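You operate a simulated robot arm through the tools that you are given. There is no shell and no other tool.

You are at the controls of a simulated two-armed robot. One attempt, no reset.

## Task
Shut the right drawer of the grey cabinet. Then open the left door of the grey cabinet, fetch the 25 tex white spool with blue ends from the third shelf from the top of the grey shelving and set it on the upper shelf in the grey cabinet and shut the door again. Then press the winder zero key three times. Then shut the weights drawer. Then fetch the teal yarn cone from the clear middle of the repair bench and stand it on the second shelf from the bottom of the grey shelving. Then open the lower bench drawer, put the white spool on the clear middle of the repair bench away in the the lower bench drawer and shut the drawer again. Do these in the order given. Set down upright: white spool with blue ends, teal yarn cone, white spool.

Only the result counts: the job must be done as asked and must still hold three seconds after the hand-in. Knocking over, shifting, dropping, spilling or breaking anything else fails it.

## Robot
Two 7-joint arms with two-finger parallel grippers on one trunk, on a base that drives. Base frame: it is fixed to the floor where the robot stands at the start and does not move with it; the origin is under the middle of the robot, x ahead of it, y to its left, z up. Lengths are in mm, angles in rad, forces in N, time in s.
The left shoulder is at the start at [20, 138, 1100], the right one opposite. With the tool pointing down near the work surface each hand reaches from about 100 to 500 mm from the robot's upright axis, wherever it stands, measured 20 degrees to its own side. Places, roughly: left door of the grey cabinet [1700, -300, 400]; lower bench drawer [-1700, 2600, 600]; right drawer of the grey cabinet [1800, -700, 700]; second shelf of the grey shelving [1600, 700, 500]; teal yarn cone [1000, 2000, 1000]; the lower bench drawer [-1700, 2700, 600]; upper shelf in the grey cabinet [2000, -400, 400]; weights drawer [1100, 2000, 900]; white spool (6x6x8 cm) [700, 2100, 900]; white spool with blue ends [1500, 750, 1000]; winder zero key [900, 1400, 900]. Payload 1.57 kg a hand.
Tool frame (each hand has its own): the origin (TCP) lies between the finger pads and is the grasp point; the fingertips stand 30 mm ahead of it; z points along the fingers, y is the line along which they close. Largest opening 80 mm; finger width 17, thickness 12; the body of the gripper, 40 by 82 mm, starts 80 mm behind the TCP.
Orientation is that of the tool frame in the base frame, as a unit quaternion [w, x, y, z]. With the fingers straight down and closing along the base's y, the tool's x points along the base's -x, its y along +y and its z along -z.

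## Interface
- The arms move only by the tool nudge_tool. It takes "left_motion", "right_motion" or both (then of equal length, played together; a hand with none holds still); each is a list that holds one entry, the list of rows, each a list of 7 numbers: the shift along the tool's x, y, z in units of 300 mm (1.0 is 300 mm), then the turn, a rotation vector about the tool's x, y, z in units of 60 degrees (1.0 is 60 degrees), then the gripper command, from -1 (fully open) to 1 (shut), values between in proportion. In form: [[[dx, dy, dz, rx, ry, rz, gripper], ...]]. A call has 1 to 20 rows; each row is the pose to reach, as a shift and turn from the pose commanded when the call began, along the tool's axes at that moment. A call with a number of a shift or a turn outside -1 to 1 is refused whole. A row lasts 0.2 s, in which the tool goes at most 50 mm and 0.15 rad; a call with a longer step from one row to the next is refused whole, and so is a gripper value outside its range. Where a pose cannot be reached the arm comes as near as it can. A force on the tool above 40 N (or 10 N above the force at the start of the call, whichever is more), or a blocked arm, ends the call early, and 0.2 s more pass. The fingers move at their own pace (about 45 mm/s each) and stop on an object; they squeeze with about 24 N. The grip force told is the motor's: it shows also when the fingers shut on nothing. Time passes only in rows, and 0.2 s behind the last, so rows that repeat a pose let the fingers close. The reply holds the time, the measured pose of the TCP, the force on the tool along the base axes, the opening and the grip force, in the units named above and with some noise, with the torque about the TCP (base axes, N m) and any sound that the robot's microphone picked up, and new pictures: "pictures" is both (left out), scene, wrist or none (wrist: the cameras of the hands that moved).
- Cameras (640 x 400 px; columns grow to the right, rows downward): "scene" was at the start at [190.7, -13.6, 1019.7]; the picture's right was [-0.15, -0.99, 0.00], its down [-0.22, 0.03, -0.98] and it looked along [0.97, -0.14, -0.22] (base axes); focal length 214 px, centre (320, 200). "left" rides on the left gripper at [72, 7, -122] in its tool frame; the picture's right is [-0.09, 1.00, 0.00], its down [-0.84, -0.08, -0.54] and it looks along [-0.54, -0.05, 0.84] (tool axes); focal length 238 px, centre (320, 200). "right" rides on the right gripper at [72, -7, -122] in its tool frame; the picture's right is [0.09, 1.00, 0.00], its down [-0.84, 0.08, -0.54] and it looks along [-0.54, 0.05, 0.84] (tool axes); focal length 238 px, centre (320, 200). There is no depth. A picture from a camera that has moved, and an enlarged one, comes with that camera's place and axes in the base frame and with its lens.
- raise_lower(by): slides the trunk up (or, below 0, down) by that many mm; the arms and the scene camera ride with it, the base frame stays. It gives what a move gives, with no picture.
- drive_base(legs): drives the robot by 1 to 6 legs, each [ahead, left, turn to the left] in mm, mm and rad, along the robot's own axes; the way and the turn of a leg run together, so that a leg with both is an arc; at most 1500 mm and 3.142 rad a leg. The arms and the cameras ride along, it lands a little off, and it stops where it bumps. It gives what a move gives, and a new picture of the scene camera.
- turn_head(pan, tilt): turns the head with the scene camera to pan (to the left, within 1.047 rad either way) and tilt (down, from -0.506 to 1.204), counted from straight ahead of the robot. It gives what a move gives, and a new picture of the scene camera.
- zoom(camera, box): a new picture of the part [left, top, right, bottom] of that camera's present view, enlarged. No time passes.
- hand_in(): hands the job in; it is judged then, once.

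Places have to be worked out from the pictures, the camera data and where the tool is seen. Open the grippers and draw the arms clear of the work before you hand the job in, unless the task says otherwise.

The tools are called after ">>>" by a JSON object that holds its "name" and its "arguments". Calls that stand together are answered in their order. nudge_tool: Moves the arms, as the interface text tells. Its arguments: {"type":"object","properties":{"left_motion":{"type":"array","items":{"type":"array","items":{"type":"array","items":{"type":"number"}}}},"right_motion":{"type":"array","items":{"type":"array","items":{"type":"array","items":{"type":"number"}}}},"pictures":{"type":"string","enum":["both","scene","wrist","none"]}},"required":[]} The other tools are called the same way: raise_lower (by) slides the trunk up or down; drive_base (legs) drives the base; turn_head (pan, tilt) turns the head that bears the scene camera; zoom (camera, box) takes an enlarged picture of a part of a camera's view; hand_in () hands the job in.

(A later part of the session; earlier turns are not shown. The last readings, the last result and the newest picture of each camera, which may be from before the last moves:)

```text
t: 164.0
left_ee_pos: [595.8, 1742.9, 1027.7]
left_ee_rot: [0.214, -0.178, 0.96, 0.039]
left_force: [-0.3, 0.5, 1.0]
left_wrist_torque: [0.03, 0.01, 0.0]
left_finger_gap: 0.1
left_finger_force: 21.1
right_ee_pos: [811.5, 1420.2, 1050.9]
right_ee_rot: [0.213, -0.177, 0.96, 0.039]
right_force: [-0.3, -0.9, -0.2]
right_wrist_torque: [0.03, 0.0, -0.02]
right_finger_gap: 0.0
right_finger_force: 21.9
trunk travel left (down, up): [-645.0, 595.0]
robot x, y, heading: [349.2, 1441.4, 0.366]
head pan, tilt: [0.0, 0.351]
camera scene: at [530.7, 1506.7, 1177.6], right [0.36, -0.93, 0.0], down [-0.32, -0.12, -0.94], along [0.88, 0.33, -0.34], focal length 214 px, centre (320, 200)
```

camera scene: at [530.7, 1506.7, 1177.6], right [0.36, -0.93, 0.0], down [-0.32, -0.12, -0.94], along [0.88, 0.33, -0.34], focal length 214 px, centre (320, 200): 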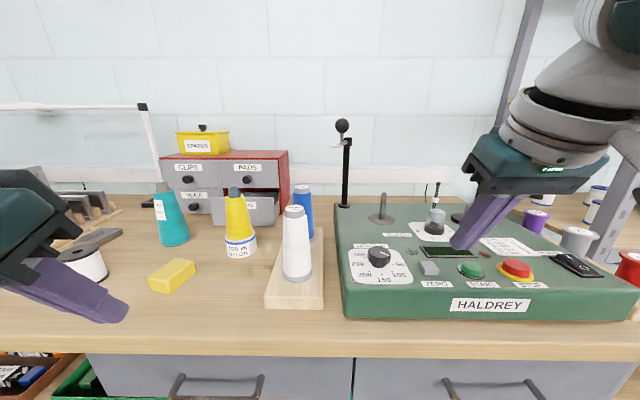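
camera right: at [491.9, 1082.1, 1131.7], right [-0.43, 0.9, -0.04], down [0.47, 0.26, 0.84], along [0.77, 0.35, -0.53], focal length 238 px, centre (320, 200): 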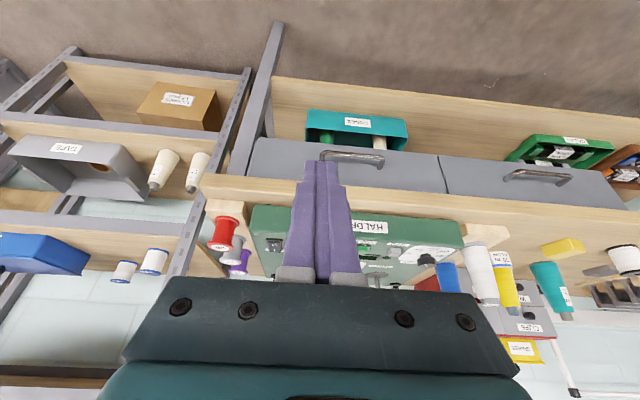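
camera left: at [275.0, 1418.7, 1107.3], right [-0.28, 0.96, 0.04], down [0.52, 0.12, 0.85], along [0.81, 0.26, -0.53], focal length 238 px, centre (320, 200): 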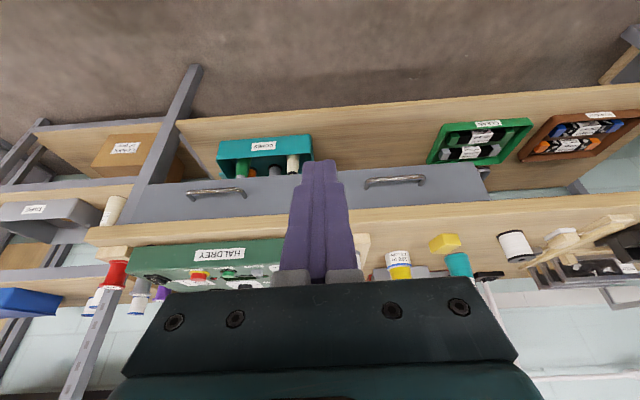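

The key position is confirmed at about (881, 1443). I bring the closed right fingertips 25 mm above it.

>>> {"name": "nudge_tool", "arguments": {"right_motion": [[[-0.026, -0.003, 0.064, 0, 0, 0, 1], [-0.052, -0.005, 0.127, 0, 0, 0, 1], [-0.078, -0.008, 0.191, 0, 0, 0, 1], [-0.104, -0.01, 0.254, 0, 0, 0, 1]]], "pictures": "both"}}

>>> {"name": "zoom", "arguments": {"camera": "right", "box": [240, 90, 440, 220]}}

>>> {"name": "zoom", "arguments": {"camera": "scene", "box": [380, 200, 520, 300]}}

```text
t: 165.0
left_ee_pos: [597.0, 1742.7, 1026.9]
left_ee_rot: [0.213, -0.179, 0.96, 0.039]
left_force: [-1.2, 0.0, 0.4]
left_wrist_torque: [-0.01, -0.01, -0.02]
left_finger_gap: 0.1
left_finger_force: 21.4
right_ee_pos: [868.5, 1438.2, 995.2]
right_ee_rot: [0.212, -0.177, 0.96, 0.039]
right_force: [1.5, -0.6, -0.1]
right_wrist_torque: [-0.02, 0.02, -0.01]
right_finger_gap: 0.2
right_finger_force: 21.4
trunk travel left (down, up): [-645.0, 595.0]
robot x, y, heading: [349.6, 1441.3, 0.365]
head pan, tilt: [0.0, 0.351]
camera scene: at [530.6, 1506.7, 1177.6], right [0.36, -0.93, 0.0], down [-0.32, -0.12, -0.94], along [0.88, 0.33, -0.34], focal length 214 px, centre (320, 200)
camera right: at [761.3, 1390.6, 1075.5], right [-0.43, 0.9, -0.04], down [0.47, 0.26, 0.84], along [0.77, 0.35, -0.53], focal length 238 px, centre (320, 200)
```

scene: 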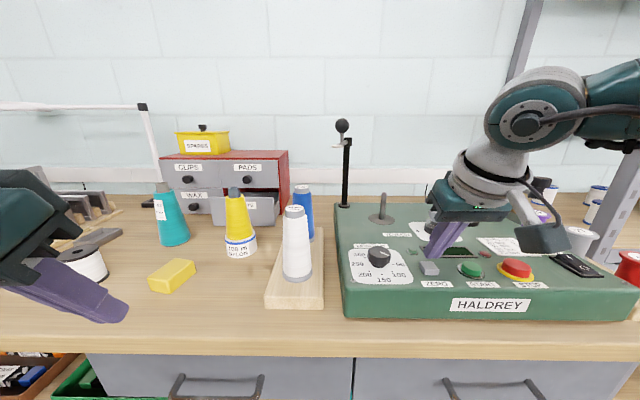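
right: 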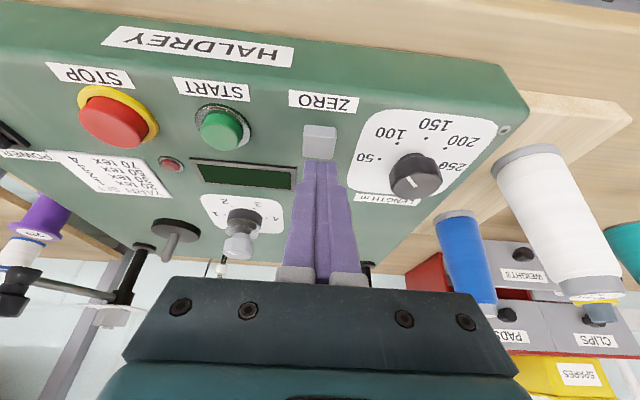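

```text
3.08 times, centred on (340, 155) of right
camera zoom: at [761.3, 1390.6, 1075.5], right [-0.43, 0.9, -0.04], down [0.47, 0.26, 0.84], along [0.77, 0.35, -0.53], focal length 733 px, centre (258, 338)
```

zoom: 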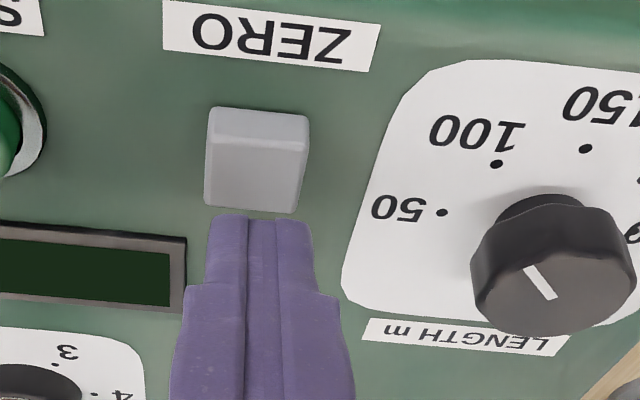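

```text
4.00 times, centred on (450, 250) of scene
camera zoom: at [530.6, 1506.7, 1177.6], right [0.36, -0.93, 0.0], down [-0.32, -0.12, -0.94], along [0.88, 0.33, -0.34], focal length 858 px, centre (-200, 0)
```

zoom: 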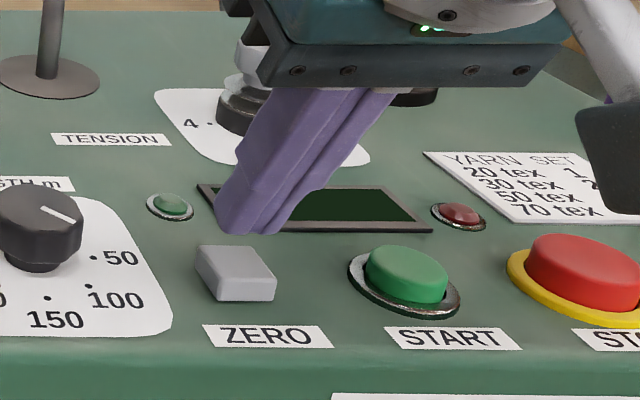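

The tip is right above the key (within ~1 mm). I descend to about 1 mm above/at contact and read the force.

>>> {"name": "nudge_tool", "arguments": {"right_motion": [[[0.0141, 0, 0.0302, 0, 0, 0, 1], [0.0254, 0, 0.0544, 0, 0, 0, 1], [0.0324, 0, 0.0695, 0, 0, 0, 1]]], "pictures": "wrist"}}

>>> {"name": "zoom", "arguments": {"camera": "scene", "box": [380, 200, 520, 300]}}

```text
t: 165.8
left_ee_pos: [596.9, 1742.0, 1027.1]
left_ee_rot: [0.213, -0.179, 0.96, 0.04]
left_force: [0.5, -0.8, 0.3]
left_wrist_torque: [0.03, 0.02, 0.0]
left_finger_gap: 0.0
left_finger_force: 21.0
right_ee_pos: [868.3, 1438.5, 972.0]
right_ee_rot: [0.213, -0.177, 0.96, 0.04]
right_force: [-3.0, -2.0, 8.4]
right_wrist_torque: [-0.04, 0.07, 0.0]
right_finger_gap: 0.2
right_finger_force: 21.4
trunk travel left (down, up): [-645.0, 595.0]
robot x, y, heading: [349.1, 1437.0, 0.367]
head pan, tilt: [0.0, 0.351]
heard: click
camera right: at [761.8, 1390.5, 1052.9], right [-0.43, 0.9, -0.04], down [0.47, 0.26, 0.85], along [0.77, 0.35, -0.53], focal length 238 px, centre (320, 200)
```

right: 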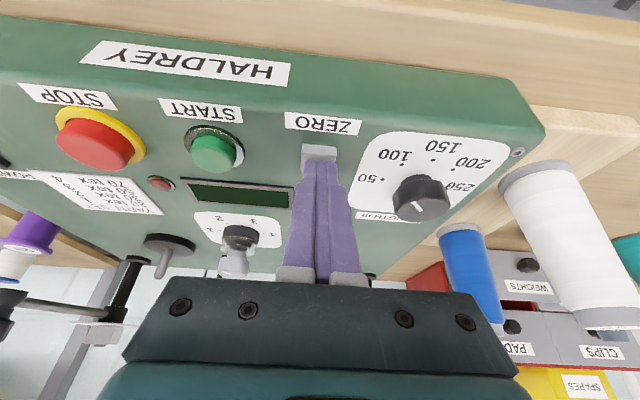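

```text
4.00 times, centred on (450, 250) of scene
camera zoom: at [530.9, 1506.4, 1177.8], right [0.36, -0.93, 0.0], down [-0.32, -0.12, -0.94], along [0.88, 0.33, -0.34], focal length 858 px, centre (-200, 0)
```

zoom: 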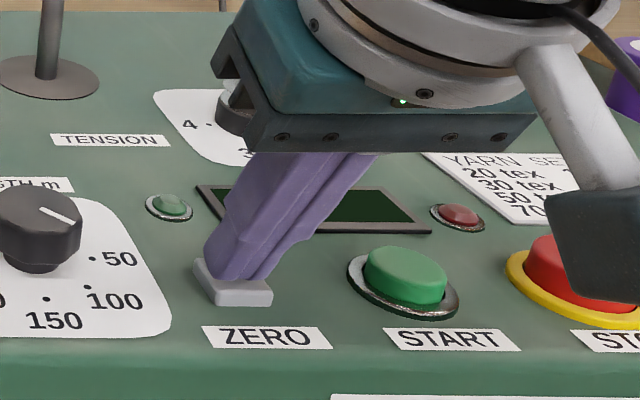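

I heard a click: the first press registered (8 N). I release by rising 15 mm and check.

>>> {"name": "nudge_tool", "arguments": {"right_motion": [[[-0.0106, 0, -0.0227, 0, 0, 0, 1], [-0.0211, 0, -0.0453, 0, 0, 0, 1], [-0.0211, 0, -0.0453, 0, 0, 0, 1]]], "pictures": "none"}}

>>> {"name": "zoom", "arguments": {"camera": "scene", "box": [380, 200, 520, 300]}}

```text
t: 166.6
left_ee_pos: [596.5, 1742.9, 1026.4]
left_ee_rot: [0.213, -0.179, 0.96, 0.039]
left_force: [-0.7, 0.1, -0.5]
left_wrist_torque: [0.03, -0.03, -0.01]
left_finger_gap: 0.0
left_finger_force: 21.2
right_ee_pos: [866.8, 1439.1, 986.7]
right_ee_rot: [0.212, -0.177, 0.96, 0.039]
right_force: [0.0, -0.1, 0.1]
right_wrist_torque: [-0.04, 0.0, 0.01]
right_finger_gap: 0.0
right_finger_force: 20.9
trunk travel left (down, up): [-645.0, 595.0]
robot x, y, heading: [350.4, 1436.2, 0.368]
head pan, tilt: [0.0, 0.351]
```

```text
4.00 times, centred on (450, 250) of scene
camera zoom: at [530.6, 1506.6, 1177.6], right [0.36, -0.93, 0.0], down [-0.32, -0.12, -0.94], along [0.88, 0.33, -0.34], focal length 858 px, centre (-200, 0)
```

zoom: 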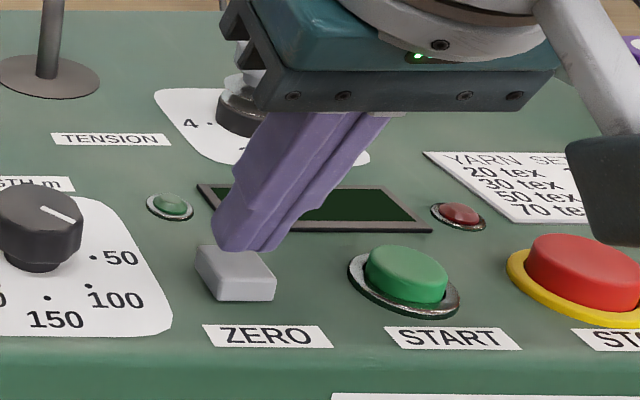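

The key is back up. Second press: down 15 mm and up again.

>>> {"name": "nudge_tool", "arguments": {"right_motion": [[[0.0106, 0, 0.0227, 0, 0, 0, 1], [0.0176, 0, 0.0378, 0, 0, 0, 1], [0.0211, 0, 0.0453, 0, 0, 0, 1], [0.0211, 0, 0.0453, 0, 0, 0, 1]]], "pictures": "none"}}

>>> {"name": "nudge_tool", "arguments": {"right_motion": [[[-0.0106, 0, -0.0227, 0, 0, 0, 1], [-0.0211, 0, -0.0453, 0, 0, 0, 1], [-0.0211, 0, -0.0453, 0, 0, 0, 1]]], "pictures": "none"}}

>>> {"name": "zoom", "arguments": {"camera": "scene", "box": [380, 200, 520, 300]}}

```text
t: 167.6
left_ee_pos: [597.7, 1742.8, 1026.6]
left_ee_rot: [0.213, -0.179, 0.96, 0.039]
left_force: [-0.6, -0.4, 0.4]
left_wrist_torque: [0.06, 0.01, 0.0]
left_finger_gap: 0.1
left_finger_force: 21.6
right_ee_pos: [868.2, 1438.9, 972.8]
right_ee_rot: [0.214, -0.177, 0.96, 0.04]
right_force: [-2.2, -0.7, 8.9]
right_wrist_torque: [0.01, 0.04, -0.01]
right_finger_gap: 0.0
right_finger_force: 21.3
trunk travel left (down, up): [-645.0, 595.0]
robot x, y, heading: [353.0, 1435.3, 0.365]
head pan, tilt: [0.0, 0.351]
heard: click
```

```text
t: 168.4
left_ee_pos: [596.3, 1742.7, 1026.6]
left_ee_rot: [0.212, -0.179, 0.96, 0.039]
left_force: [-0.1, 0.1, 0.6]
left_wrist_torque: [0.01, 0.01, 0.05]
left_finger_gap: 0.3
left_finger_force: 21.4
right_ee_pos: [868.4, 1437.9, 986.4]
right_ee_rot: [0.213, -0.178, 0.96, 0.04]
right_force: [0.0, 0.3, 0.8]
right_wrist_torque: [0.02, 0.0, -0.01]
right_finger_gap: 0.1
right_finger_force: 21.7
trunk travel left (down, up): [-645.0, 595.0]
robot x, y, heading: [350.7, 1438.7, 0.363]
head pan, tilt: [0.0, 0.351]
```

```text
4.00 times, centred on (450, 250) of scene
camera zoom: at [530.6, 1506.6, 1177.6], right [0.36, -0.93, 0.0], down [-0.32, -0.12, -0.94], along [0.88, 0.33, -0.34], focal length 858 px, centre (-200, 0)
```

zoom: 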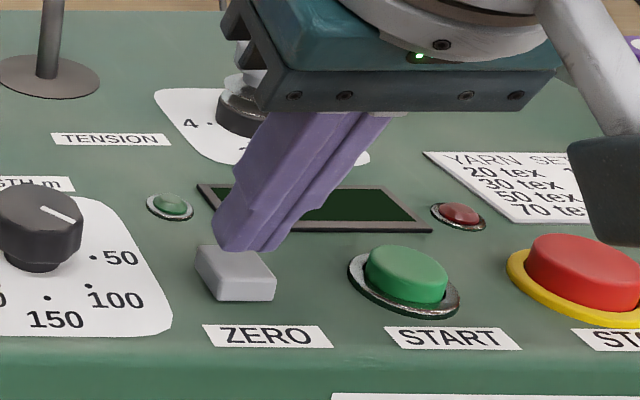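

Second click heard and the key released. Third press: down 15 mm, then up.

>>> {"name": "nudge_tool", "arguments": {"right_motion": [[[0.0106, 0, 0.0227, 0, 0, 0, 1], [0.0176, 0, 0.0378, 0, 0, 0, 1], [0.0211, 0, 0.0453, 0, 0, 0, 1], [0.0211, 0, 0.0453, 0, 0, 0, 1]]], "pictures": "none"}}

>>> {"name": "nudge_tool", "arguments": {"right_motion": [[[-0.0106, 0, -0.0227, 0, 0, 0, 1], [-0.0211, 0, -0.0453, 0, 0, 0, 1], [-0.035, 0, -0.08, 0, 0, 0, 1], [-0.05, 0, -0.12, 0, 0, 0, 1]]], "pictures": "none"}}

>>> {"name": "zoom", "arguments": {"camera": "scene", "box": [330, 180, 560, 320]}}

```text
t: 169.4
left_ee_pos: [596.3, 1741.9, 1027.3]
left_ee_rot: [0.213, -0.179, 0.96, 0.038]
left_force: [-0.4, 0.1, -0.3]
left_wrist_torque: [-0.04, 0.01, 0.0]
left_finger_gap: 0.0
left_finger_force: 20.9
right_ee_pos: [868.5, 1437.9, 973.4]
right_ee_rot: [0.214, -0.176, 0.96, 0.04]
right_force: [-2.2, -0.3, 8.0]
right_wrist_torque: [-0.01, 0.05, -0.01]
right_finger_gap: 0.0
right_finger_force: 21.5
trunk travel left (down, up): [-645.0, 595.0]
robot x, y, heading: [349.7, 1438.9, 0.36]
head pan, tilt: [0.0, 0.351]
heard: click
```

```text
t: 170.4
left_ee_pos: [596.8, 1742.9, 1027.9]
left_ee_rot: [0.213, -0.178, 0.96, 0.04]
left_force: [0.2, -0.4, 0.7]
left_wrist_torque: [-0.01, -0.02, -0.01]
left_finger_gap: 0.1
left_finger_force: 21.5
right_ee_pos: [866.2, 1438.0, 1010.8]
right_ee_rot: [0.212, -0.177, 0.96, 0.039]
right_force: [0.0, 0.1, -0.2]
right_wrist_torque: [0.04, 0.05, -0.02]
right_finger_gap: 0.0
right_finger_force: 21.4
trunk travel left (down, up): [-645.0, 595.0]
robot x, y, heading: [356.7, 1439.6, 0.37]
head pan, tilt: [0.0, 0.351]
```

```text
2.78 times, centred on (445, 250) of scene
camera zoom: at [530.7, 1506.6, 1177.6], right [0.36, -0.93, 0.0], down [-0.32, -0.12, -0.94], along [0.88, 0.33, -0.34], focal length 597 px, centre (-28, 61)
```

zoom: 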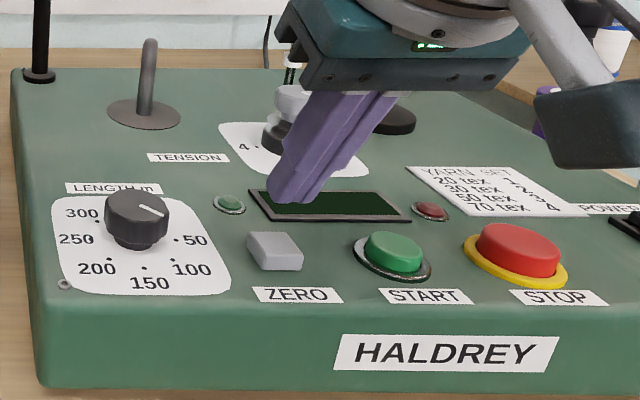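

Three clicks heard; the key is up again. I raise the right hand well clear and look closely at the WEIGHTS drawer and the cones in front of it.

>>> {"name": "nudge_tool", "arguments": {"right_motion": [[[0.05, 0, -0.07, 0, 0, 0, 1], [0.1, 0, -0.14, 0, 0, 0, 1], [0.15, 0, -0.21, 0, 0, 0, 1], [0.2, 0, -0.26, 0, 0, 0, 1]]], "pictures": "scene"}}

>>> {"name": "zoom", "arguments": {"camera": "scene", "box": [140, 110, 340, 320]}}

>>> {"name": "zoom", "arguments": {"camera": "scene", "box": [190, 170, 300, 240]}}

```text
t: 171.4
left_ee_pos: [597.0, 1743.1, 1027.3]
left_ee_rot: [0.213, -0.178, 0.96, 0.039]
left_force: [0.0, 0.0, -0.4]
left_wrist_torque: [-0.01, 0.03, 0.02]
left_finger_gap: 0.0
left_finger_force: 21.2
right_ee_pos: [785.0, 1406.7, 1054.7]
right_ee_rot: [0.213, -0.177, 0.96, 0.039]
right_force: [-0.2, 0.3, 0.2]
right_wrist_torque: [-0.05, 0.02, -0.02]
right_finger_gap: 0.0
right_finger_force: 21.0
trunk travel left (down, up): [-645.0, 595.0]
robot x, y, heading: [352.2, 1436.8, 0.365]
head pan, tilt: [0.0, 0.351]
camera scene: at [530.6, 1506.6, 1177.6], right [0.36, -0.93, 0.0], down [-0.32, -0.12, -0.94], along [0.88, 0.33, -0.34], focal length 214 px, centre (320, 200)
```

scene: 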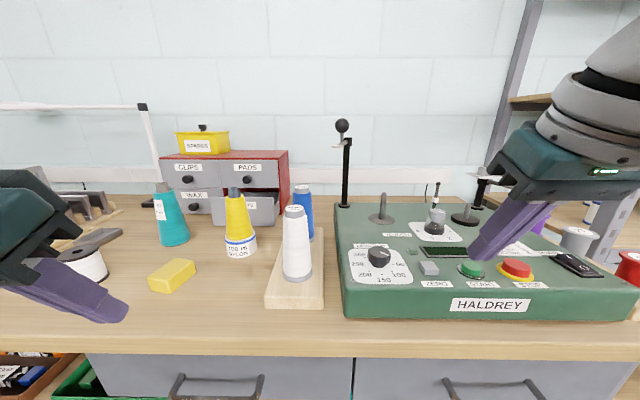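

```text
1.90 times, centred on (240, 215) of scene
camera zoom: at [530.6, 1506.6, 1177.6], right [0.36, -0.93, 0.0], down [-0.32, -0.12, -0.94], along [0.88, 0.33, -0.34], focal length 408 px, centre (472, 171)
```

zoom: 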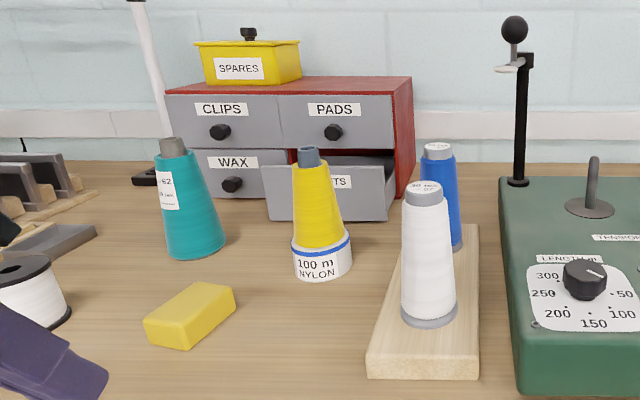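

```text
5.71 times, centred on (245, 205) of scene
camera zoom: at [530.6, 1506.6, 1177.6], right [0.36, -0.93, 0.0], down [-0.32, -0.12, -0.94], along [0.88, 0.33, -0.34], focal length 1226 px, centre (749, 171)
```

zoom: 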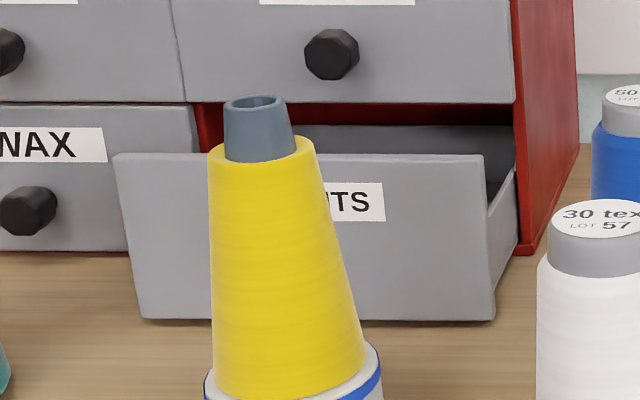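

The WEIGHTS drawer front is at about s −2243…−2056, d≈−126 and must go back ~90 mm; there's a gap between the teal and yellow cones at s≈−2205. To know how close I can get to the bench, I look straight down at my base.

>>> {"name": "turn_head", "arguments": {"pan": 0.0, "tilt": 1.2}}

```text
t: 172.6
left_ee_pos: [596.3, 1742.3, 1026.8]
left_ee_rot: [0.213, -0.179, 0.96, 0.04]
left_force: [1.0, 0.0, -0.1]
left_wrist_torque: [0.02, 0.04, 0.0]
left_finger_gap: 0.0
left_finger_force: 21.2
right_ee_pos: [785.7, 1407.4, 1055.2]
right_ee_rot: [0.213, -0.177, 0.96, 0.04]
right_force: [0.5, 0.0, -0.2]
right_wrist_torque: [0.0, 0.0, 0.01]
right_finger_gap: 0.0
right_finger_force: 21.4
trunk travel left (down, up): [-645.0, 595.0]
robot x, y, heading: [351.0, 1443.4, 0.367]
head pan, tilt: [0.0, 1.201]
camera scene: at [495.9, 1493.4, 1110.3], right [0.36, -0.93, 0.0], down [-0.87, -0.33, -0.36], along [0.34, 0.13, -0.93], focal length 214 px, centre (320, 200)
```

scene: 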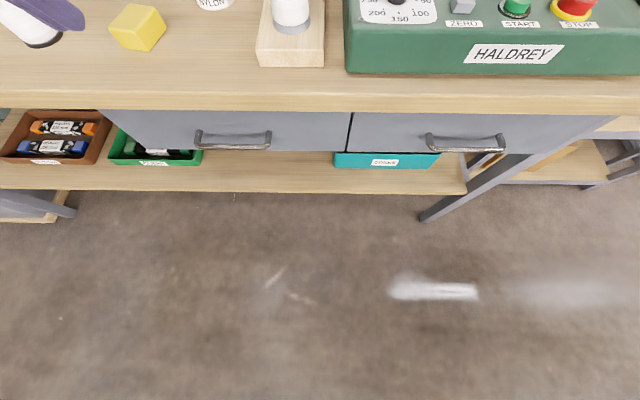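

No part of my base shows below the camera, so I approach in small steps. I turn the head back, then drive 136 mm left and 100 mm ahead first.

>>> {"name": "turn_head", "arguments": {"pan": 0.0, "tilt": 0.5}}

>>> {"name": "drive_base", "arguments": {"legs": [[0, 136, 0], [100, 0, 0]]}}

```text
t: 173.7
left_ee_pos: [596.8, 1741.9, 1027.3]
left_ee_rot: [0.213, -0.179, 0.96, 0.039]
left_force: [-0.1, -0.3, 0.1]
left_wrist_torque: [0.0, -0.03, 0.02]
left_finger_gap: 0.0
left_finger_force: 21.1
right_ee_pos: [784.3, 1407.5, 1056.2]
right_ee_rot: [0.213, -0.177, 0.96, 0.04]
right_force: [-0.2, -0.9, 0.4]
right_wrist_torque: [-0.01, -0.03, -0.04]
right_finger_gap: 0.1
right_finger_force: 20.9
trunk travel left (down, up): [-645.0, 595.0]
robot x, y, heading: [355.1, 1436.6, 0.363]
head pan, tilt: [0.0, 0.499]
camera scene: at [528.6, 1505.9, 1163.8], right [0.36, -0.93, 0.0], down [-0.45, -0.17, -0.88], along [0.82, 0.31, -0.48], focal length 214 px, centre (320, 200)
```

scene: 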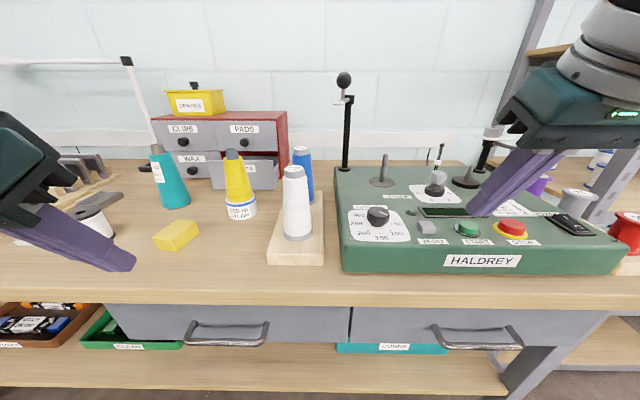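

```text
t: 175.7
left_ee_pos: [639.0, 1904.6, 1027.1]
left_ee_rot: [0.214, -0.179, 0.96, 0.04]
left_force: [-1.0, 0.1, 1.1]
left_wrist_torque: [-0.02, 0.04, 0.0]
left_finger_gap: 0.0
left_finger_force: 21.5
right_ee_pos: [829.5, 1567.8, 1056.2]
right_ee_rot: [0.213, -0.178, 0.96, 0.039]
right_force: [-0.5, 0.1, -0.2]
right_wrist_torque: [0.0, 0.04, 0.02]
right_finger_gap: 0.0
right_finger_force: 20.8
trunk travel left (down, up): [-645.0, 595.0]
robot x, y, heading: [392.9, 1598.0, 0.364]
head pan, tilt: [0.0, 0.499]
camera scene: at [572.3, 1667.5, 1163.9], right [0.36, -0.93, 0.0], down [-0.45, -0.17, -0.88], along [0.82, 0.31, -0.48], focal length 214 px, centre (320, 200)
```

scene: 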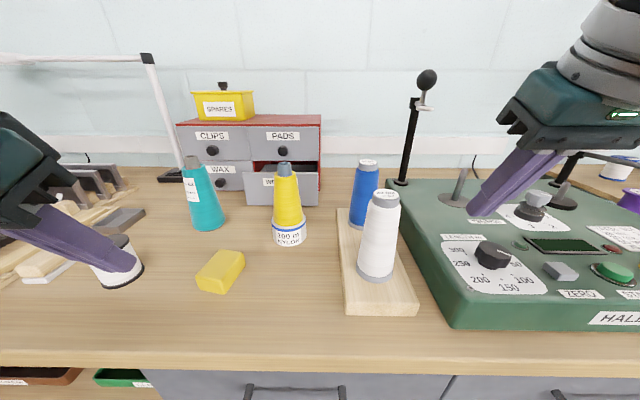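

No bump so far (robot now 560 mm from the cabinet-line, ~320 mm from the bench front). I zoom in to re-measure the drawer and cones from here.

>>> {"name": "zoom", "arguments": {"camera": "scene", "box": [160, 110, 400, 260]}}

```text
2.67 times, centred on (280, 185) of scene
camera zoom: at [572.3, 1667.5, 1163.9], right [0.36, -0.93, 0.0], down [-0.45, -0.17, -0.88], along [0.82, 0.31, -0.48], focal length 572 px, centre (427, 240)
```

zoom: 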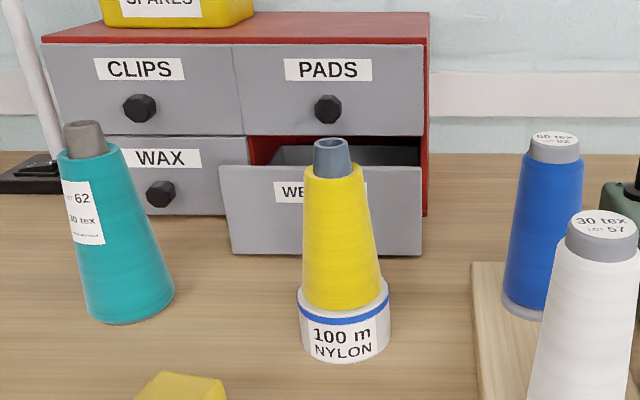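

Measured: drawer front at d≈−130 (s −2251…−2059, z 876–969), closed plane d≈−222; teal cone at s≈−2320, yellow stack at s≈−2118. I lift the right hand 60 mm and shift it right, then creep 70 mm ahead.

>>> {"name": "nudge_tool", "arguments": {"right_motion": [[[-0.028, -0.044, -0.06, 0, 0, 0, 1], [-0.057, -0.089, -0.121, 0, 0, 0, 1], [-0.085, -0.133, -0.181, 0, 0, 0, 1]]], "pictures": "none"}}

>>> {"name": "drive_base", "arguments": {"legs": [[70, 0, 0]]}}

```text
t: 176.5
left_ee_pos: [639.9, 1905.2, 1027.4]
left_ee_rot: [0.213, -0.179, 0.96, 0.04]
left_force: [-0.6, 0.3, -0.2]
left_wrist_torque: [0.02, -0.01, -0.02]
left_finger_gap: 0.1
left_finger_force: 21.6
right_ee_pos: [841.5, 1531.2, 1116.4]
right_ee_rot: [0.212, -0.178, 0.96, 0.039]
right_force: [-0.3, -0.4, 0.5]
right_wrist_torque: [-0.02, -0.03, 0.01]
right_finger_gap: 0.1
right_finger_force: 21.2
trunk travel left (down, up): [-645.0, 595.0]
robot x, y, heading: [396.7, 1601.5, 0.365]
head pan, tilt: [0.0, 0.499]
```

```text
t: 177.5
left_ee_pos: [705.1, 1928.9, 1027.9]
left_ee_rot: [0.213, -0.178, 0.96, 0.04]
left_force: [0.1, 0.8, -0.3]
left_wrist_torque: [0.02, 0.0, -0.02]
left_finger_gap: 0.1
left_finger_force: 21.3
right_ee_pos: [907.3, 1555.6, 1115.1]
right_ee_rot: [0.211, -0.177, 0.96, 0.039]
right_force: [0.1, -0.6, -0.1]
right_wrist_torque: [0.0, -0.01, -0.02]
right_finger_gap: 0.0
right_finger_force: 21.4
trunk travel left (down, up): [-645.0, 595.0]
robot x, y, heading: [458.3, 1624.0, 0.36]
head pan, tilt: [0.0, 0.499]
camera scene: at [637.5, 1692.3, 1163.9], right [0.36, -0.93, 0.0], down [-0.45, -0.17, -0.88], along [0.82, 0.31, -0.48], focal length 214 px, centre (320, 200)
```

scene: 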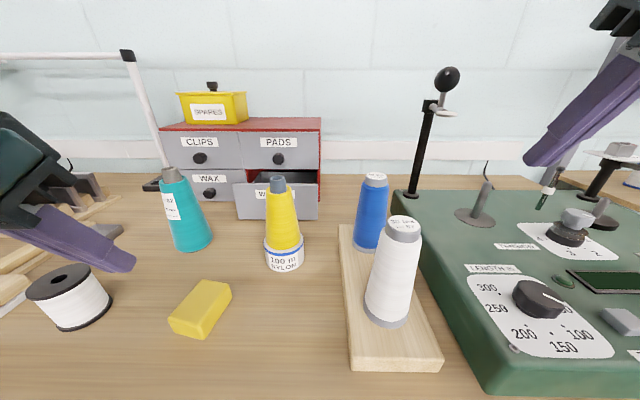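

No bump. Another 60 mm ahead.

>>> {"name": "drive_base", "arguments": {"legs": [[60, 0, 0.004]]}}

```text
t: 178.5
left_ee_pos: [759.2, 1951.5, 1027.5]
left_ee_rot: [0.213, -0.18, 0.96, 0.04]
left_force: [0.0, -0.1, 0.3]
left_wrist_torque: [0.03, 0.02, 0.0]
left_finger_gap: 0.0
left_finger_force: 20.7
right_ee_pos: [963.5, 1578.4, 1115.0]
right_ee_rot: [0.212, -0.179, 0.96, 0.04]
right_force: [0.1, -0.3, -0.5]
right_wrist_torque: [0.02, 0.0, -0.01]
right_finger_gap: 0.1
right_finger_force: 20.3
trunk travel left (down, up): [-645.0, 595.0]
robot x, y, heading: [516.0, 1645.8, 0.368]
head pan, tilt: [0.0, 0.499]
camera scene: at [692.7, 1714.3, 1163.9], right [0.36, -0.93, 0.0], down [-0.45, -0.17, -0.88], along [0.82, 0.32, -0.48], focal length 214 px, centre (320, 200)
```

scene: 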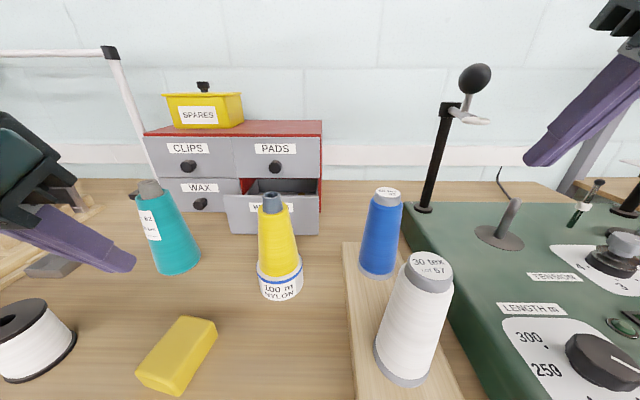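

Still no bump. I raise the right hand 90 mm (so it stays clear of the winder), lower the trunk 80 mm for better left-arm reach, and creep 25 mm closer.

>>> {"name": "nudge_tool", "arguments": {"right_motion": [[[-0.042, 0, -0.091, 0, 0, 0, 1], [-0.085, 0, -0.181, 0, 0, 0, 1], [-0.127, 0, -0.272, 0, 0, 0, 1]]], "pictures": "none"}}

>>> {"name": "raise_lower", "arguments": {"by": -80}}

>>> {"name": "drive_base", "arguments": {"legs": [[25, 0, 0]]}}

```text
t: 179.3
left_ee_pos: [758.9, 1951.4, 1026.5]
left_ee_rot: [0.214, -0.182, 0.959, 0.04]
left_force: [-0.3, -0.6, 0.1]
left_wrist_torque: [-0.01, 0.03, -0.03]
left_finger_gap: 0.0
left_finger_force: 21.3
right_ee_pos: [947.9, 1560.8, 1127.1]
right_ee_rot: [0.127, -0.192, 0.973, -0.031]
right_force: [-0.9, -1.0, -0.1]
right_wrist_torque: [0.01, 0.0, -0.01]
right_finger_gap: 0.2
right_finger_force: 21.2
trunk travel left (down, up): [-645.0, 595.0]
robot x, y, heading: [515.0, 1644.9, 0.366]
head pan, tilt: [0.0, 0.499]
stopped in row 3 (right hand): the arm was blocked; the commanded pose is now the measured one
```

```text
t: 180.4
left_ee_pos: [758.1, 1951.9, 947.4]
left_ee_rot: [0.212, -0.181, 0.96, 0.039]
left_force: [1.4, -0.8, -0.8]
left_wrist_torque: [0.01, 0.0, 0.03]
left_finger_gap: 0.2
left_finger_force: 21.9
right_ee_pos: [948.3, 1560.3, 1047.2]
right_ee_rot: [0.128, -0.193, 0.972, -0.029]
right_force: [0.1, 0.5, -1.0]
right_wrist_torque: [-0.01, 0.03, 0.0]
right_finger_gap: 0.3
right_finger_force: 21.1
trunk travel left (down, up): [-565.0, 675.0]
robot x, y, heading: [518.1, 1646.9, 0.369]
head pan, tilt: [0.0, 0.499]
```

```text
t: 181.2
left_ee_pos: [783.5, 1960.4, 946.2]
left_ee_rot: [0.212, -0.181, 0.959, 0.04]
left_force: [0.1, -1.2, 0.2]
left_wrist_torque: [-0.01, 0.0, -0.02]
left_finger_gap: 0.1
left_finger_force: 21.6
right_ee_pos: [971.0, 1568.7, 1048.0]
right_ee_rot: [0.128, -0.193, 0.972, -0.03]
right_force: [-0.1, 1.1, 0.4]
right_wrist_torque: [0.02, 0.0, -0.03]
right_finger_gap: 0.0
right_finger_force: 21.1
trunk travel left (down, up): [-565.0, 675.0]
robot x, y, heading: [536.6, 1657.3, 0.369]
head pan, tilt: [0.0, 0.499]
camera scene: at [716.0, 1723.3, 1084.0], right [0.36, -0.93, 0.0], down [-0.45, -0.17, -0.88], along [0.82, 0.32, -0.48], focal length 214 px, centre (320, 200)
```

scene: 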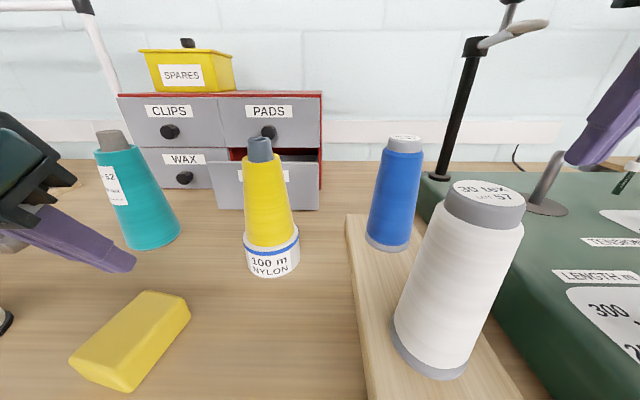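

I now bring the left hand to the gap between the teal and yellow cones (s≈−2212, d≈20, z≈960), pitching it to 55° with fingers closed.

>>> {"name": "nudge_tool", "arguments": {"left_motion": [[[-0.032, -0.027, 0.005, 0, -0.1, 0, 1], [-0.064, -0.053, 0.009, 0, -0.201, 0, 1], [-0.097, -0.08, 0.014, 0, -0.301, 0, 1], [-0.129, -0.106, 0.018, 0, -0.402, 0, 1], [-0.161, -0.133, 0.023, 0, -0.502, 0, 1]]], "pictures": "both"}}

```text
t: 182.4
left_ee_pos: [828.6, 1945.5, 958.4]
left_ee_rot: [0.409, -0.168, 0.894, 0.076]
left_force: [0.5, 0.2, -0.2]
left_wrist_torque: [0.0, 0.04, -0.02]
left_finger_gap: 0.2
left_finger_force: 21.2
left hand out of reach, approached as far as the arm can: row 5
right_ee_pos: [972.5, 1569.1, 1047.7]
right_ee_rot: [0.127, -0.193, 0.973, -0.029]
right_force: [0.1, -0.1, 0.2]
right_wrist_torque: [-0.01, -0.03, -0.05]
right_finger_gap: 0.0
right_finger_force: 21.4
trunk travel left (down, up): [-565.0, 675.0]
robot x, y, heading: [538.4, 1651.2, 0.369]
head pan, tilt: [0.0, 0.499]
camera scene: at [715.8, 1723.2, 1083.9], right [0.36, -0.93, 0.0], down [-0.45, -0.17, -0.88], along [0.82, 0.32, -0.48], focal length 214 px, centre (320, 200)
camera left: at [698.4, 1900.1, 983.2], right [-0.31, 0.95, 0.07], down [0.16, -0.02, 0.99], along [0.94, 0.31, -0.14], focal length 238 px, centre (320, 200)
```

scene: 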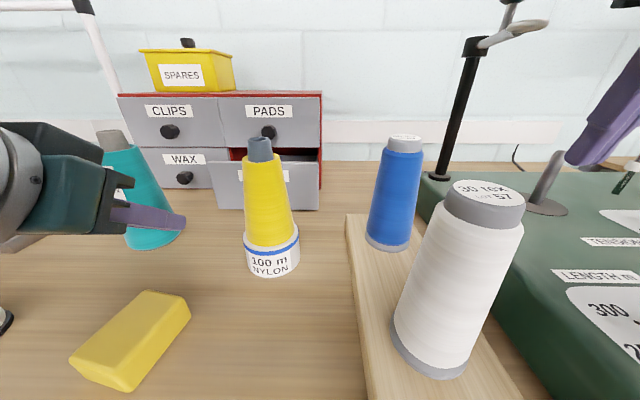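
left: 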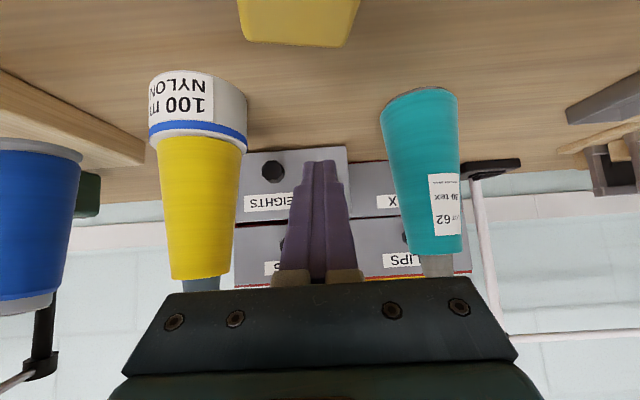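

The wrist view shows the fingertips aimed at the WEIGHTS front left of its knob, with room to both cones. I move 115 mm forward, 14 mm down and 8 mm right to just before the drawer front.

>>> {"name": "nudge_tool", "arguments": {"left_motion": [[[-0.043, -0.005, 0.064, 0, 0, 0, 1], [-0.086, -0.011, 0.128, 0, 0, 0, 1], [-0.129, -0.016, 0.193, 0, 0, 0, 1], [-0.172, -0.022, 0.257, 0, 0, 0, 1], [-0.215, -0.027, 0.321, 0, 0, 0, 1]]], "pictures": "both"}}

```text
t: 183.7
left_ee_pos: [938.8, 1978.2, 943.4]
left_ee_rot: [0.409, -0.169, 0.894, 0.078]
left_force: [-0.5, -0.1, 0.5]
left_wrist_torque: [-0.03, 0.03, 0.0]
left_finger_gap: 0.3
left_finger_force: 21.3
right_ee_pos: [971.2, 1569.2, 1047.3]
right_ee_rot: [0.127, -0.192, 0.973, -0.031]
right_force: [-0.2, -0.8, 0.3]
right_wrist_torque: [-0.03, 0.02, 0.01]
right_finger_gap: 0.0
right_finger_force: 21.4
trunk travel left (down, up): [-565.0, 675.0]
robot x, y, heading: [540.2, 1653.5, 0.37]
head pan, tilt: [0.0, 0.499]
camera scene: at [716.0, 1723.2, 1083.9], right [0.36, -0.93, 0.0], down [-0.45, -0.17, -0.88], along [0.82, 0.32, -0.48], focal length 214 px, centre (320, 200)
camera left: at [808.5, 1934.8, 969.1], right [-0.31, 0.95, 0.07], down [0.16, -0.02, 0.99], along [0.94, 0.31, -0.14], focal length 238 px, centre (320, 200)
```

scene: 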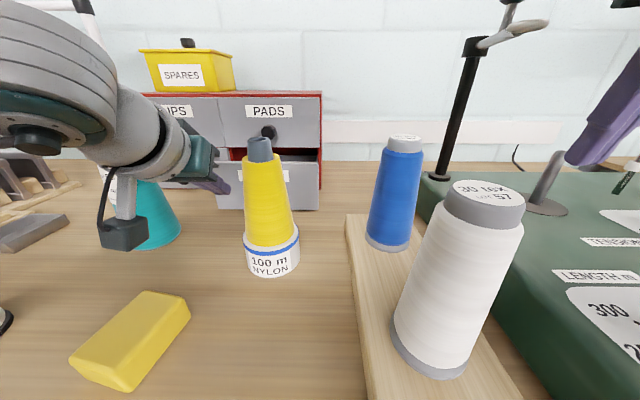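
left: 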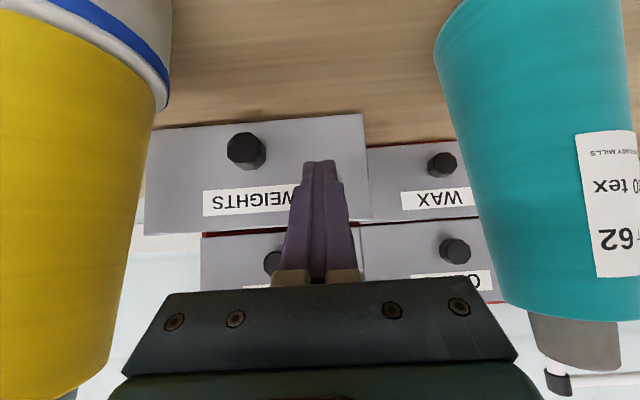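

All aligned. I push forward 120 mm in 12 mm rows; the force limit will end it when the drawer reaches its stop.

>>> {"name": "nudge_tool", "arguments": {"left_motion": [[[-0.0261, 0, 0.0303, 0, 0, 0, 1], [-0.0522, 0, 0.0606, 0, 0, 0, 1], [-0.0783, 0, 0.0909, 0, 0, 0, 1], [-0.1044, 0, 0.1212, 0, 0, 0, 1], [-0.1305, 0, 0.1515, 0, 0, 0, 1], [-0.1566, 0, 0.1818, 0, 0, 0, 1], [-0.1827, 0, 0.2121, 0, 0, 0, 1]]], "pictures": "both"}}

```text
t: 185.2
left_ee_pos: [1017.5, 2009.7, 944.1]
left_ee_rot: [0.408, -0.169, 0.894, 0.076]
left_force: [-1.3, 0.4, -0.6]
left_wrist_torque: [0.01, 0.01, 0.03]
left_finger_gap: 0.0
left_finger_force: 20.9
right_ee_pos: [972.1, 1569.7, 1047.7]
right_ee_rot: [0.127, -0.192, 0.973, -0.03]
right_force: [0.3, -0.3, 0.0]
right_wrist_torque: [0.01, -0.01, 0.03]
right_finger_gap: 0.0
right_finger_force: 21.6
trunk travel left (down, up): [-565.0, 675.0]
robot x, y, heading: [541.1, 1655.5, 0.37]
head pan, tilt: [0.0, 0.499]
camera scene: at [716.0, 1723.2, 1083.9], right [0.36, -0.93, 0.0], down [-0.45, -0.17, -0.88], along [0.82, 0.32, -0.48], focal length 214 px, centre (320, 200)
camera left: at [886.9, 1965.2, 968.7], right [-0.31, 0.95, 0.07], down [0.16, -0.02, 0.99], along [0.94, 0.31, -0.14], focal length 238 px, centre (320, 200)
```

scene: 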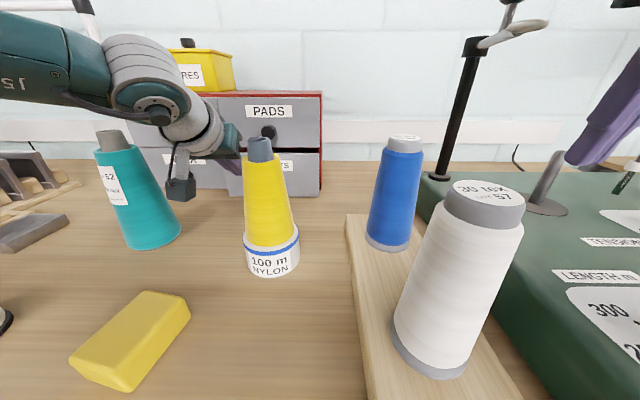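
left: 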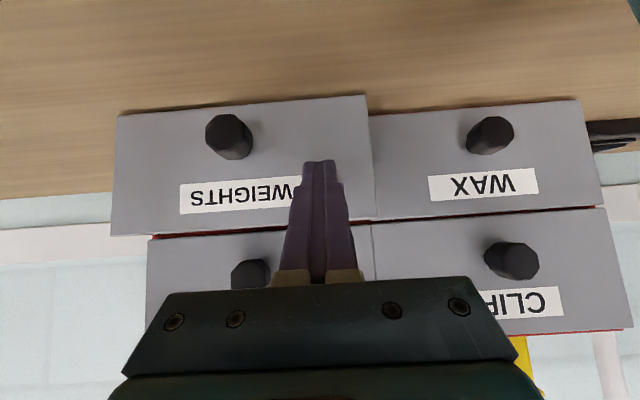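

The drawer is nearly home (about 20–30 mm left). I keep pushing in 8 mm rows until it stops.

>>> {"name": "nudge_tool", "arguments": {"left_motion": [[[-0.0174, 0, 0.0202, 0, 0, 0, 1], [-0.0348, 0, 0.0404, 0, 0, 0, 1], [-0.0522, 0, 0.0606, 0, 0, 0, 1], [-0.0696, 0, 0.0808, 0, 0, 0, 1], [-0.087, 0, 0.101, 0, 0, 0, 1]]], "pictures": "both"}}

```text
t: 186.4
left_ee_pos: [1053.6, 2024.1, 942.7]
left_ee_rot: [0.408, -0.168, 0.894, 0.077]
left_force: [-8.0, -4.1, 4.0]
left_wrist_torque: [-0.02, -0.03, 0.01]
left_finger_gap: 0.2
left_finger_force: 22.2
right_ee_pos: [969.2, 1568.5, 1046.3]
right_ee_rot: [0.127, -0.193, 0.972, -0.03]
right_force: [-0.2, -0.4, 1.1]
right_wrist_torque: [-0.01, -0.01, 0.03]
right_finger_gap: 0.0
right_finger_force: 21.3
trunk travel left (down, up): [-565.0, 675.0]
robot x, y, heading: [539.9, 1654.3, 0.368]
head pan, tilt: [0.0, 0.499]
camera scene: at [714.6, 1722.9, 1083.7], right [0.36, -0.93, 0.0], down [-0.45, -0.17, -0.88], along [0.82, 0.32, -0.48], focal length 214 px, centre (320, 200)
camera left: at [922.4, 1979.1, 967.7], right [-0.31, 0.95, 0.07], down [0.16, -0.02, 0.99], along [0.94, 0.31, -0.14], focal length 238 px, centre (320, 200)
```

scene: 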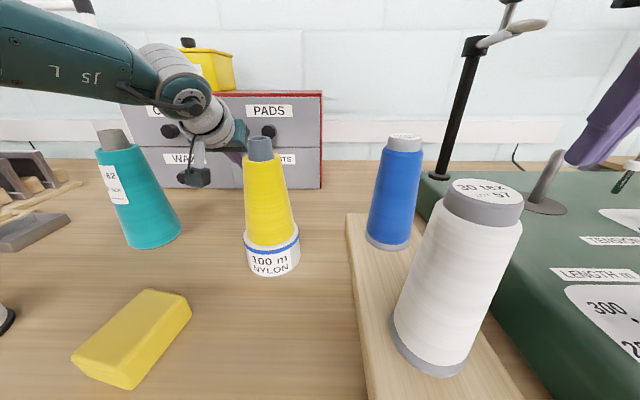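
left: 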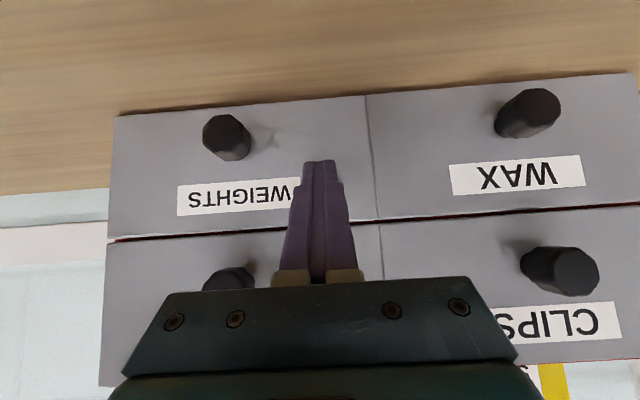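

The WEIGHTS front lines up with WAX and there is a reaction of −9 N. I press 6 mm more to make sure it is at its stop.

>>> {"name": "nudge_tool", "arguments": {"left_motion": [[[-0.0065, 0, 0.0076, 0, 0, 0, 1], [-0.013, 0, 0.0152, 0, 0, 0, 1]]], "pictures": "wrist"}}

>>> {"name": "zoom", "arguments": {"camera": "left", "box": [300, 60, 460, 250]}}

```text
t: 187.1
left_ee_pos: [1052.0, 2022.8, 939.9]
left_ee_rot: [0.404, -0.17, 0.896, 0.076]
left_force: [-25.9, -9.0, 10.3]
left_wrist_torque: [0.01, 0.1, -0.06]
left_finger_gap: 0.1
left_finger_force: 21.6
right_ee_pos: [967.7, 1569.5, 1045.8]
right_ee_rot: [0.125, -0.194, 0.973, -0.03]
right_force: [0.8, 0.5, 0.1]
right_wrist_torque: [0.02, -0.01, -0.03]
right_finger_gap: 0.1
right_finger_force: 21.2
trunk travel left (down, up): [-565.0, 675.0]
robot x, y, heading: [542.1, 1657.3, 0.368]
head pan, tilt: [0.0, 0.499]
stopped in row 2 (left hand): the force on the tool passed its limit at 53 N (the readings are from after the stop); the commanded pose is now the measured one
camera left: at [922.9, 1979.1, 965.6], right [-0.31, 0.95, 0.07], down [0.17, -0.02, 0.99], along [0.94, 0.31, -0.15], focal length 238 px, centre (320, 200)
```

left: 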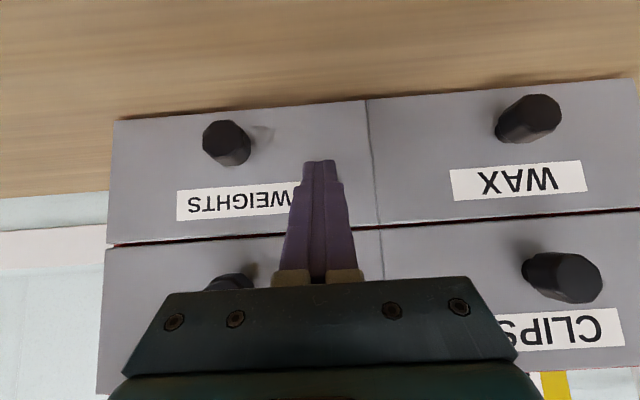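

```text
2.11 times, centred on (380, 155) of left
camera zoom: at [922.9, 1979.1, 965.6], right [-0.31, 0.95, 0.07], down [0.17, -0.02, 0.99], along [0.94, 0.31, -0.15], focal length 502 px, centre (194, 295)
```

zoom: 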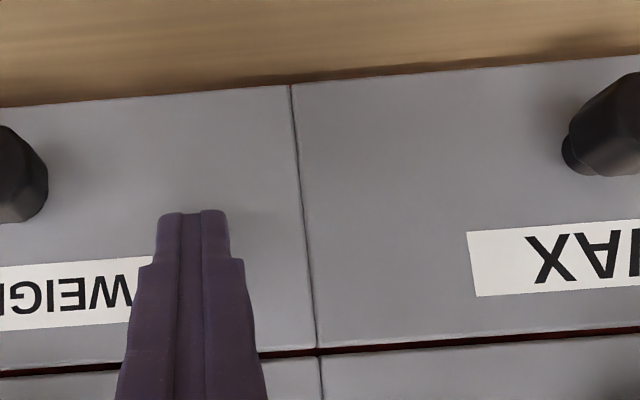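

The drawer is firmly shut (53 N at the stop). I withdraw the left hand straight back through the gap.

>>> {"name": "nudge_tool", "arguments": {"left_motion": [[[0.053, 0, -0.07, 0, 0, 0, 1], [0.106, 0, -0.14, 0, 0, 0, 1], [0.159, 0, -0.21, 0, 0, 0, 1], [0.212, 0, -0.28, 0, 0, 0, 1], [0.264, 0, -0.349, 0, 0, 0, 1], [0.317, 0, -0.419, 0, 0, 0, 1], [0.37, 0, -0.489, 0, 0, 0, 1], [0.423, 0, -0.559, 0, 0, 0, 1], [0.476, 0, -0.629, 0, 0, 0, 1]]], "pictures": "both"}}

```text
t: 189.1
left_ee_pos: [837.5, 1939.4, 960.4]
left_ee_rot: [0.408, -0.168, 0.894, 0.076]
left_force: [-0.3, 0.2, 0.1]
left_wrist_torque: [0.02, 0.03, -0.02]
left_finger_gap: 0.2
left_finger_force: 21.8
right_ee_pos: [971.1, 1569.6, 1048.0]
right_ee_rot: [0.127, -0.193, 0.973, -0.03]
right_force: [-0.2, -0.2, -0.2]
right_wrist_torque: [0.04, -0.06, 0.03]
right_finger_gap: 0.0
right_finger_force: 21.5
trunk travel left (down, up): [-565.0, 675.0]
robot x, y, heading: [536.6, 1654.2, 0.371]
head pan, tilt: [0.0, 0.499]
camera scene: at [715.2, 1723.1, 1083.9], right [0.36, -0.93, 0.0], down [-0.45, -0.17, -0.88], along [0.82, 0.32, -0.48], focal length 214 px, centre (320, 200)
camera left: at [708.0, 1894.9, 985.4], right [-0.31, 0.95, 0.07], down [0.16, -0.02, 0.99], along [0.94, 0.31, -0.14], focal length 238 px, centre (320, 200)
```

scene: 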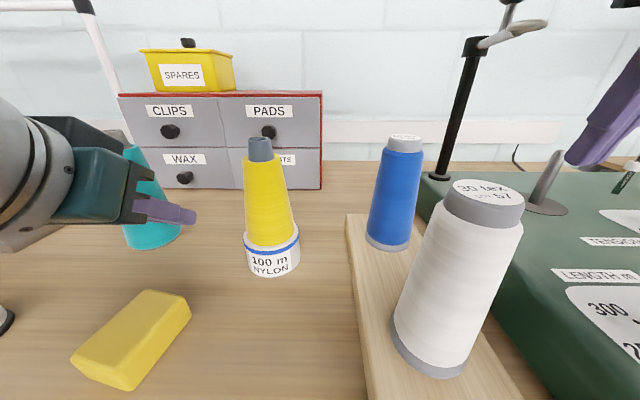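
left: 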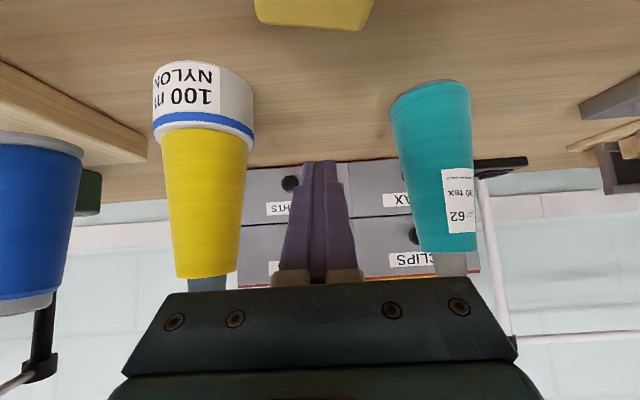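

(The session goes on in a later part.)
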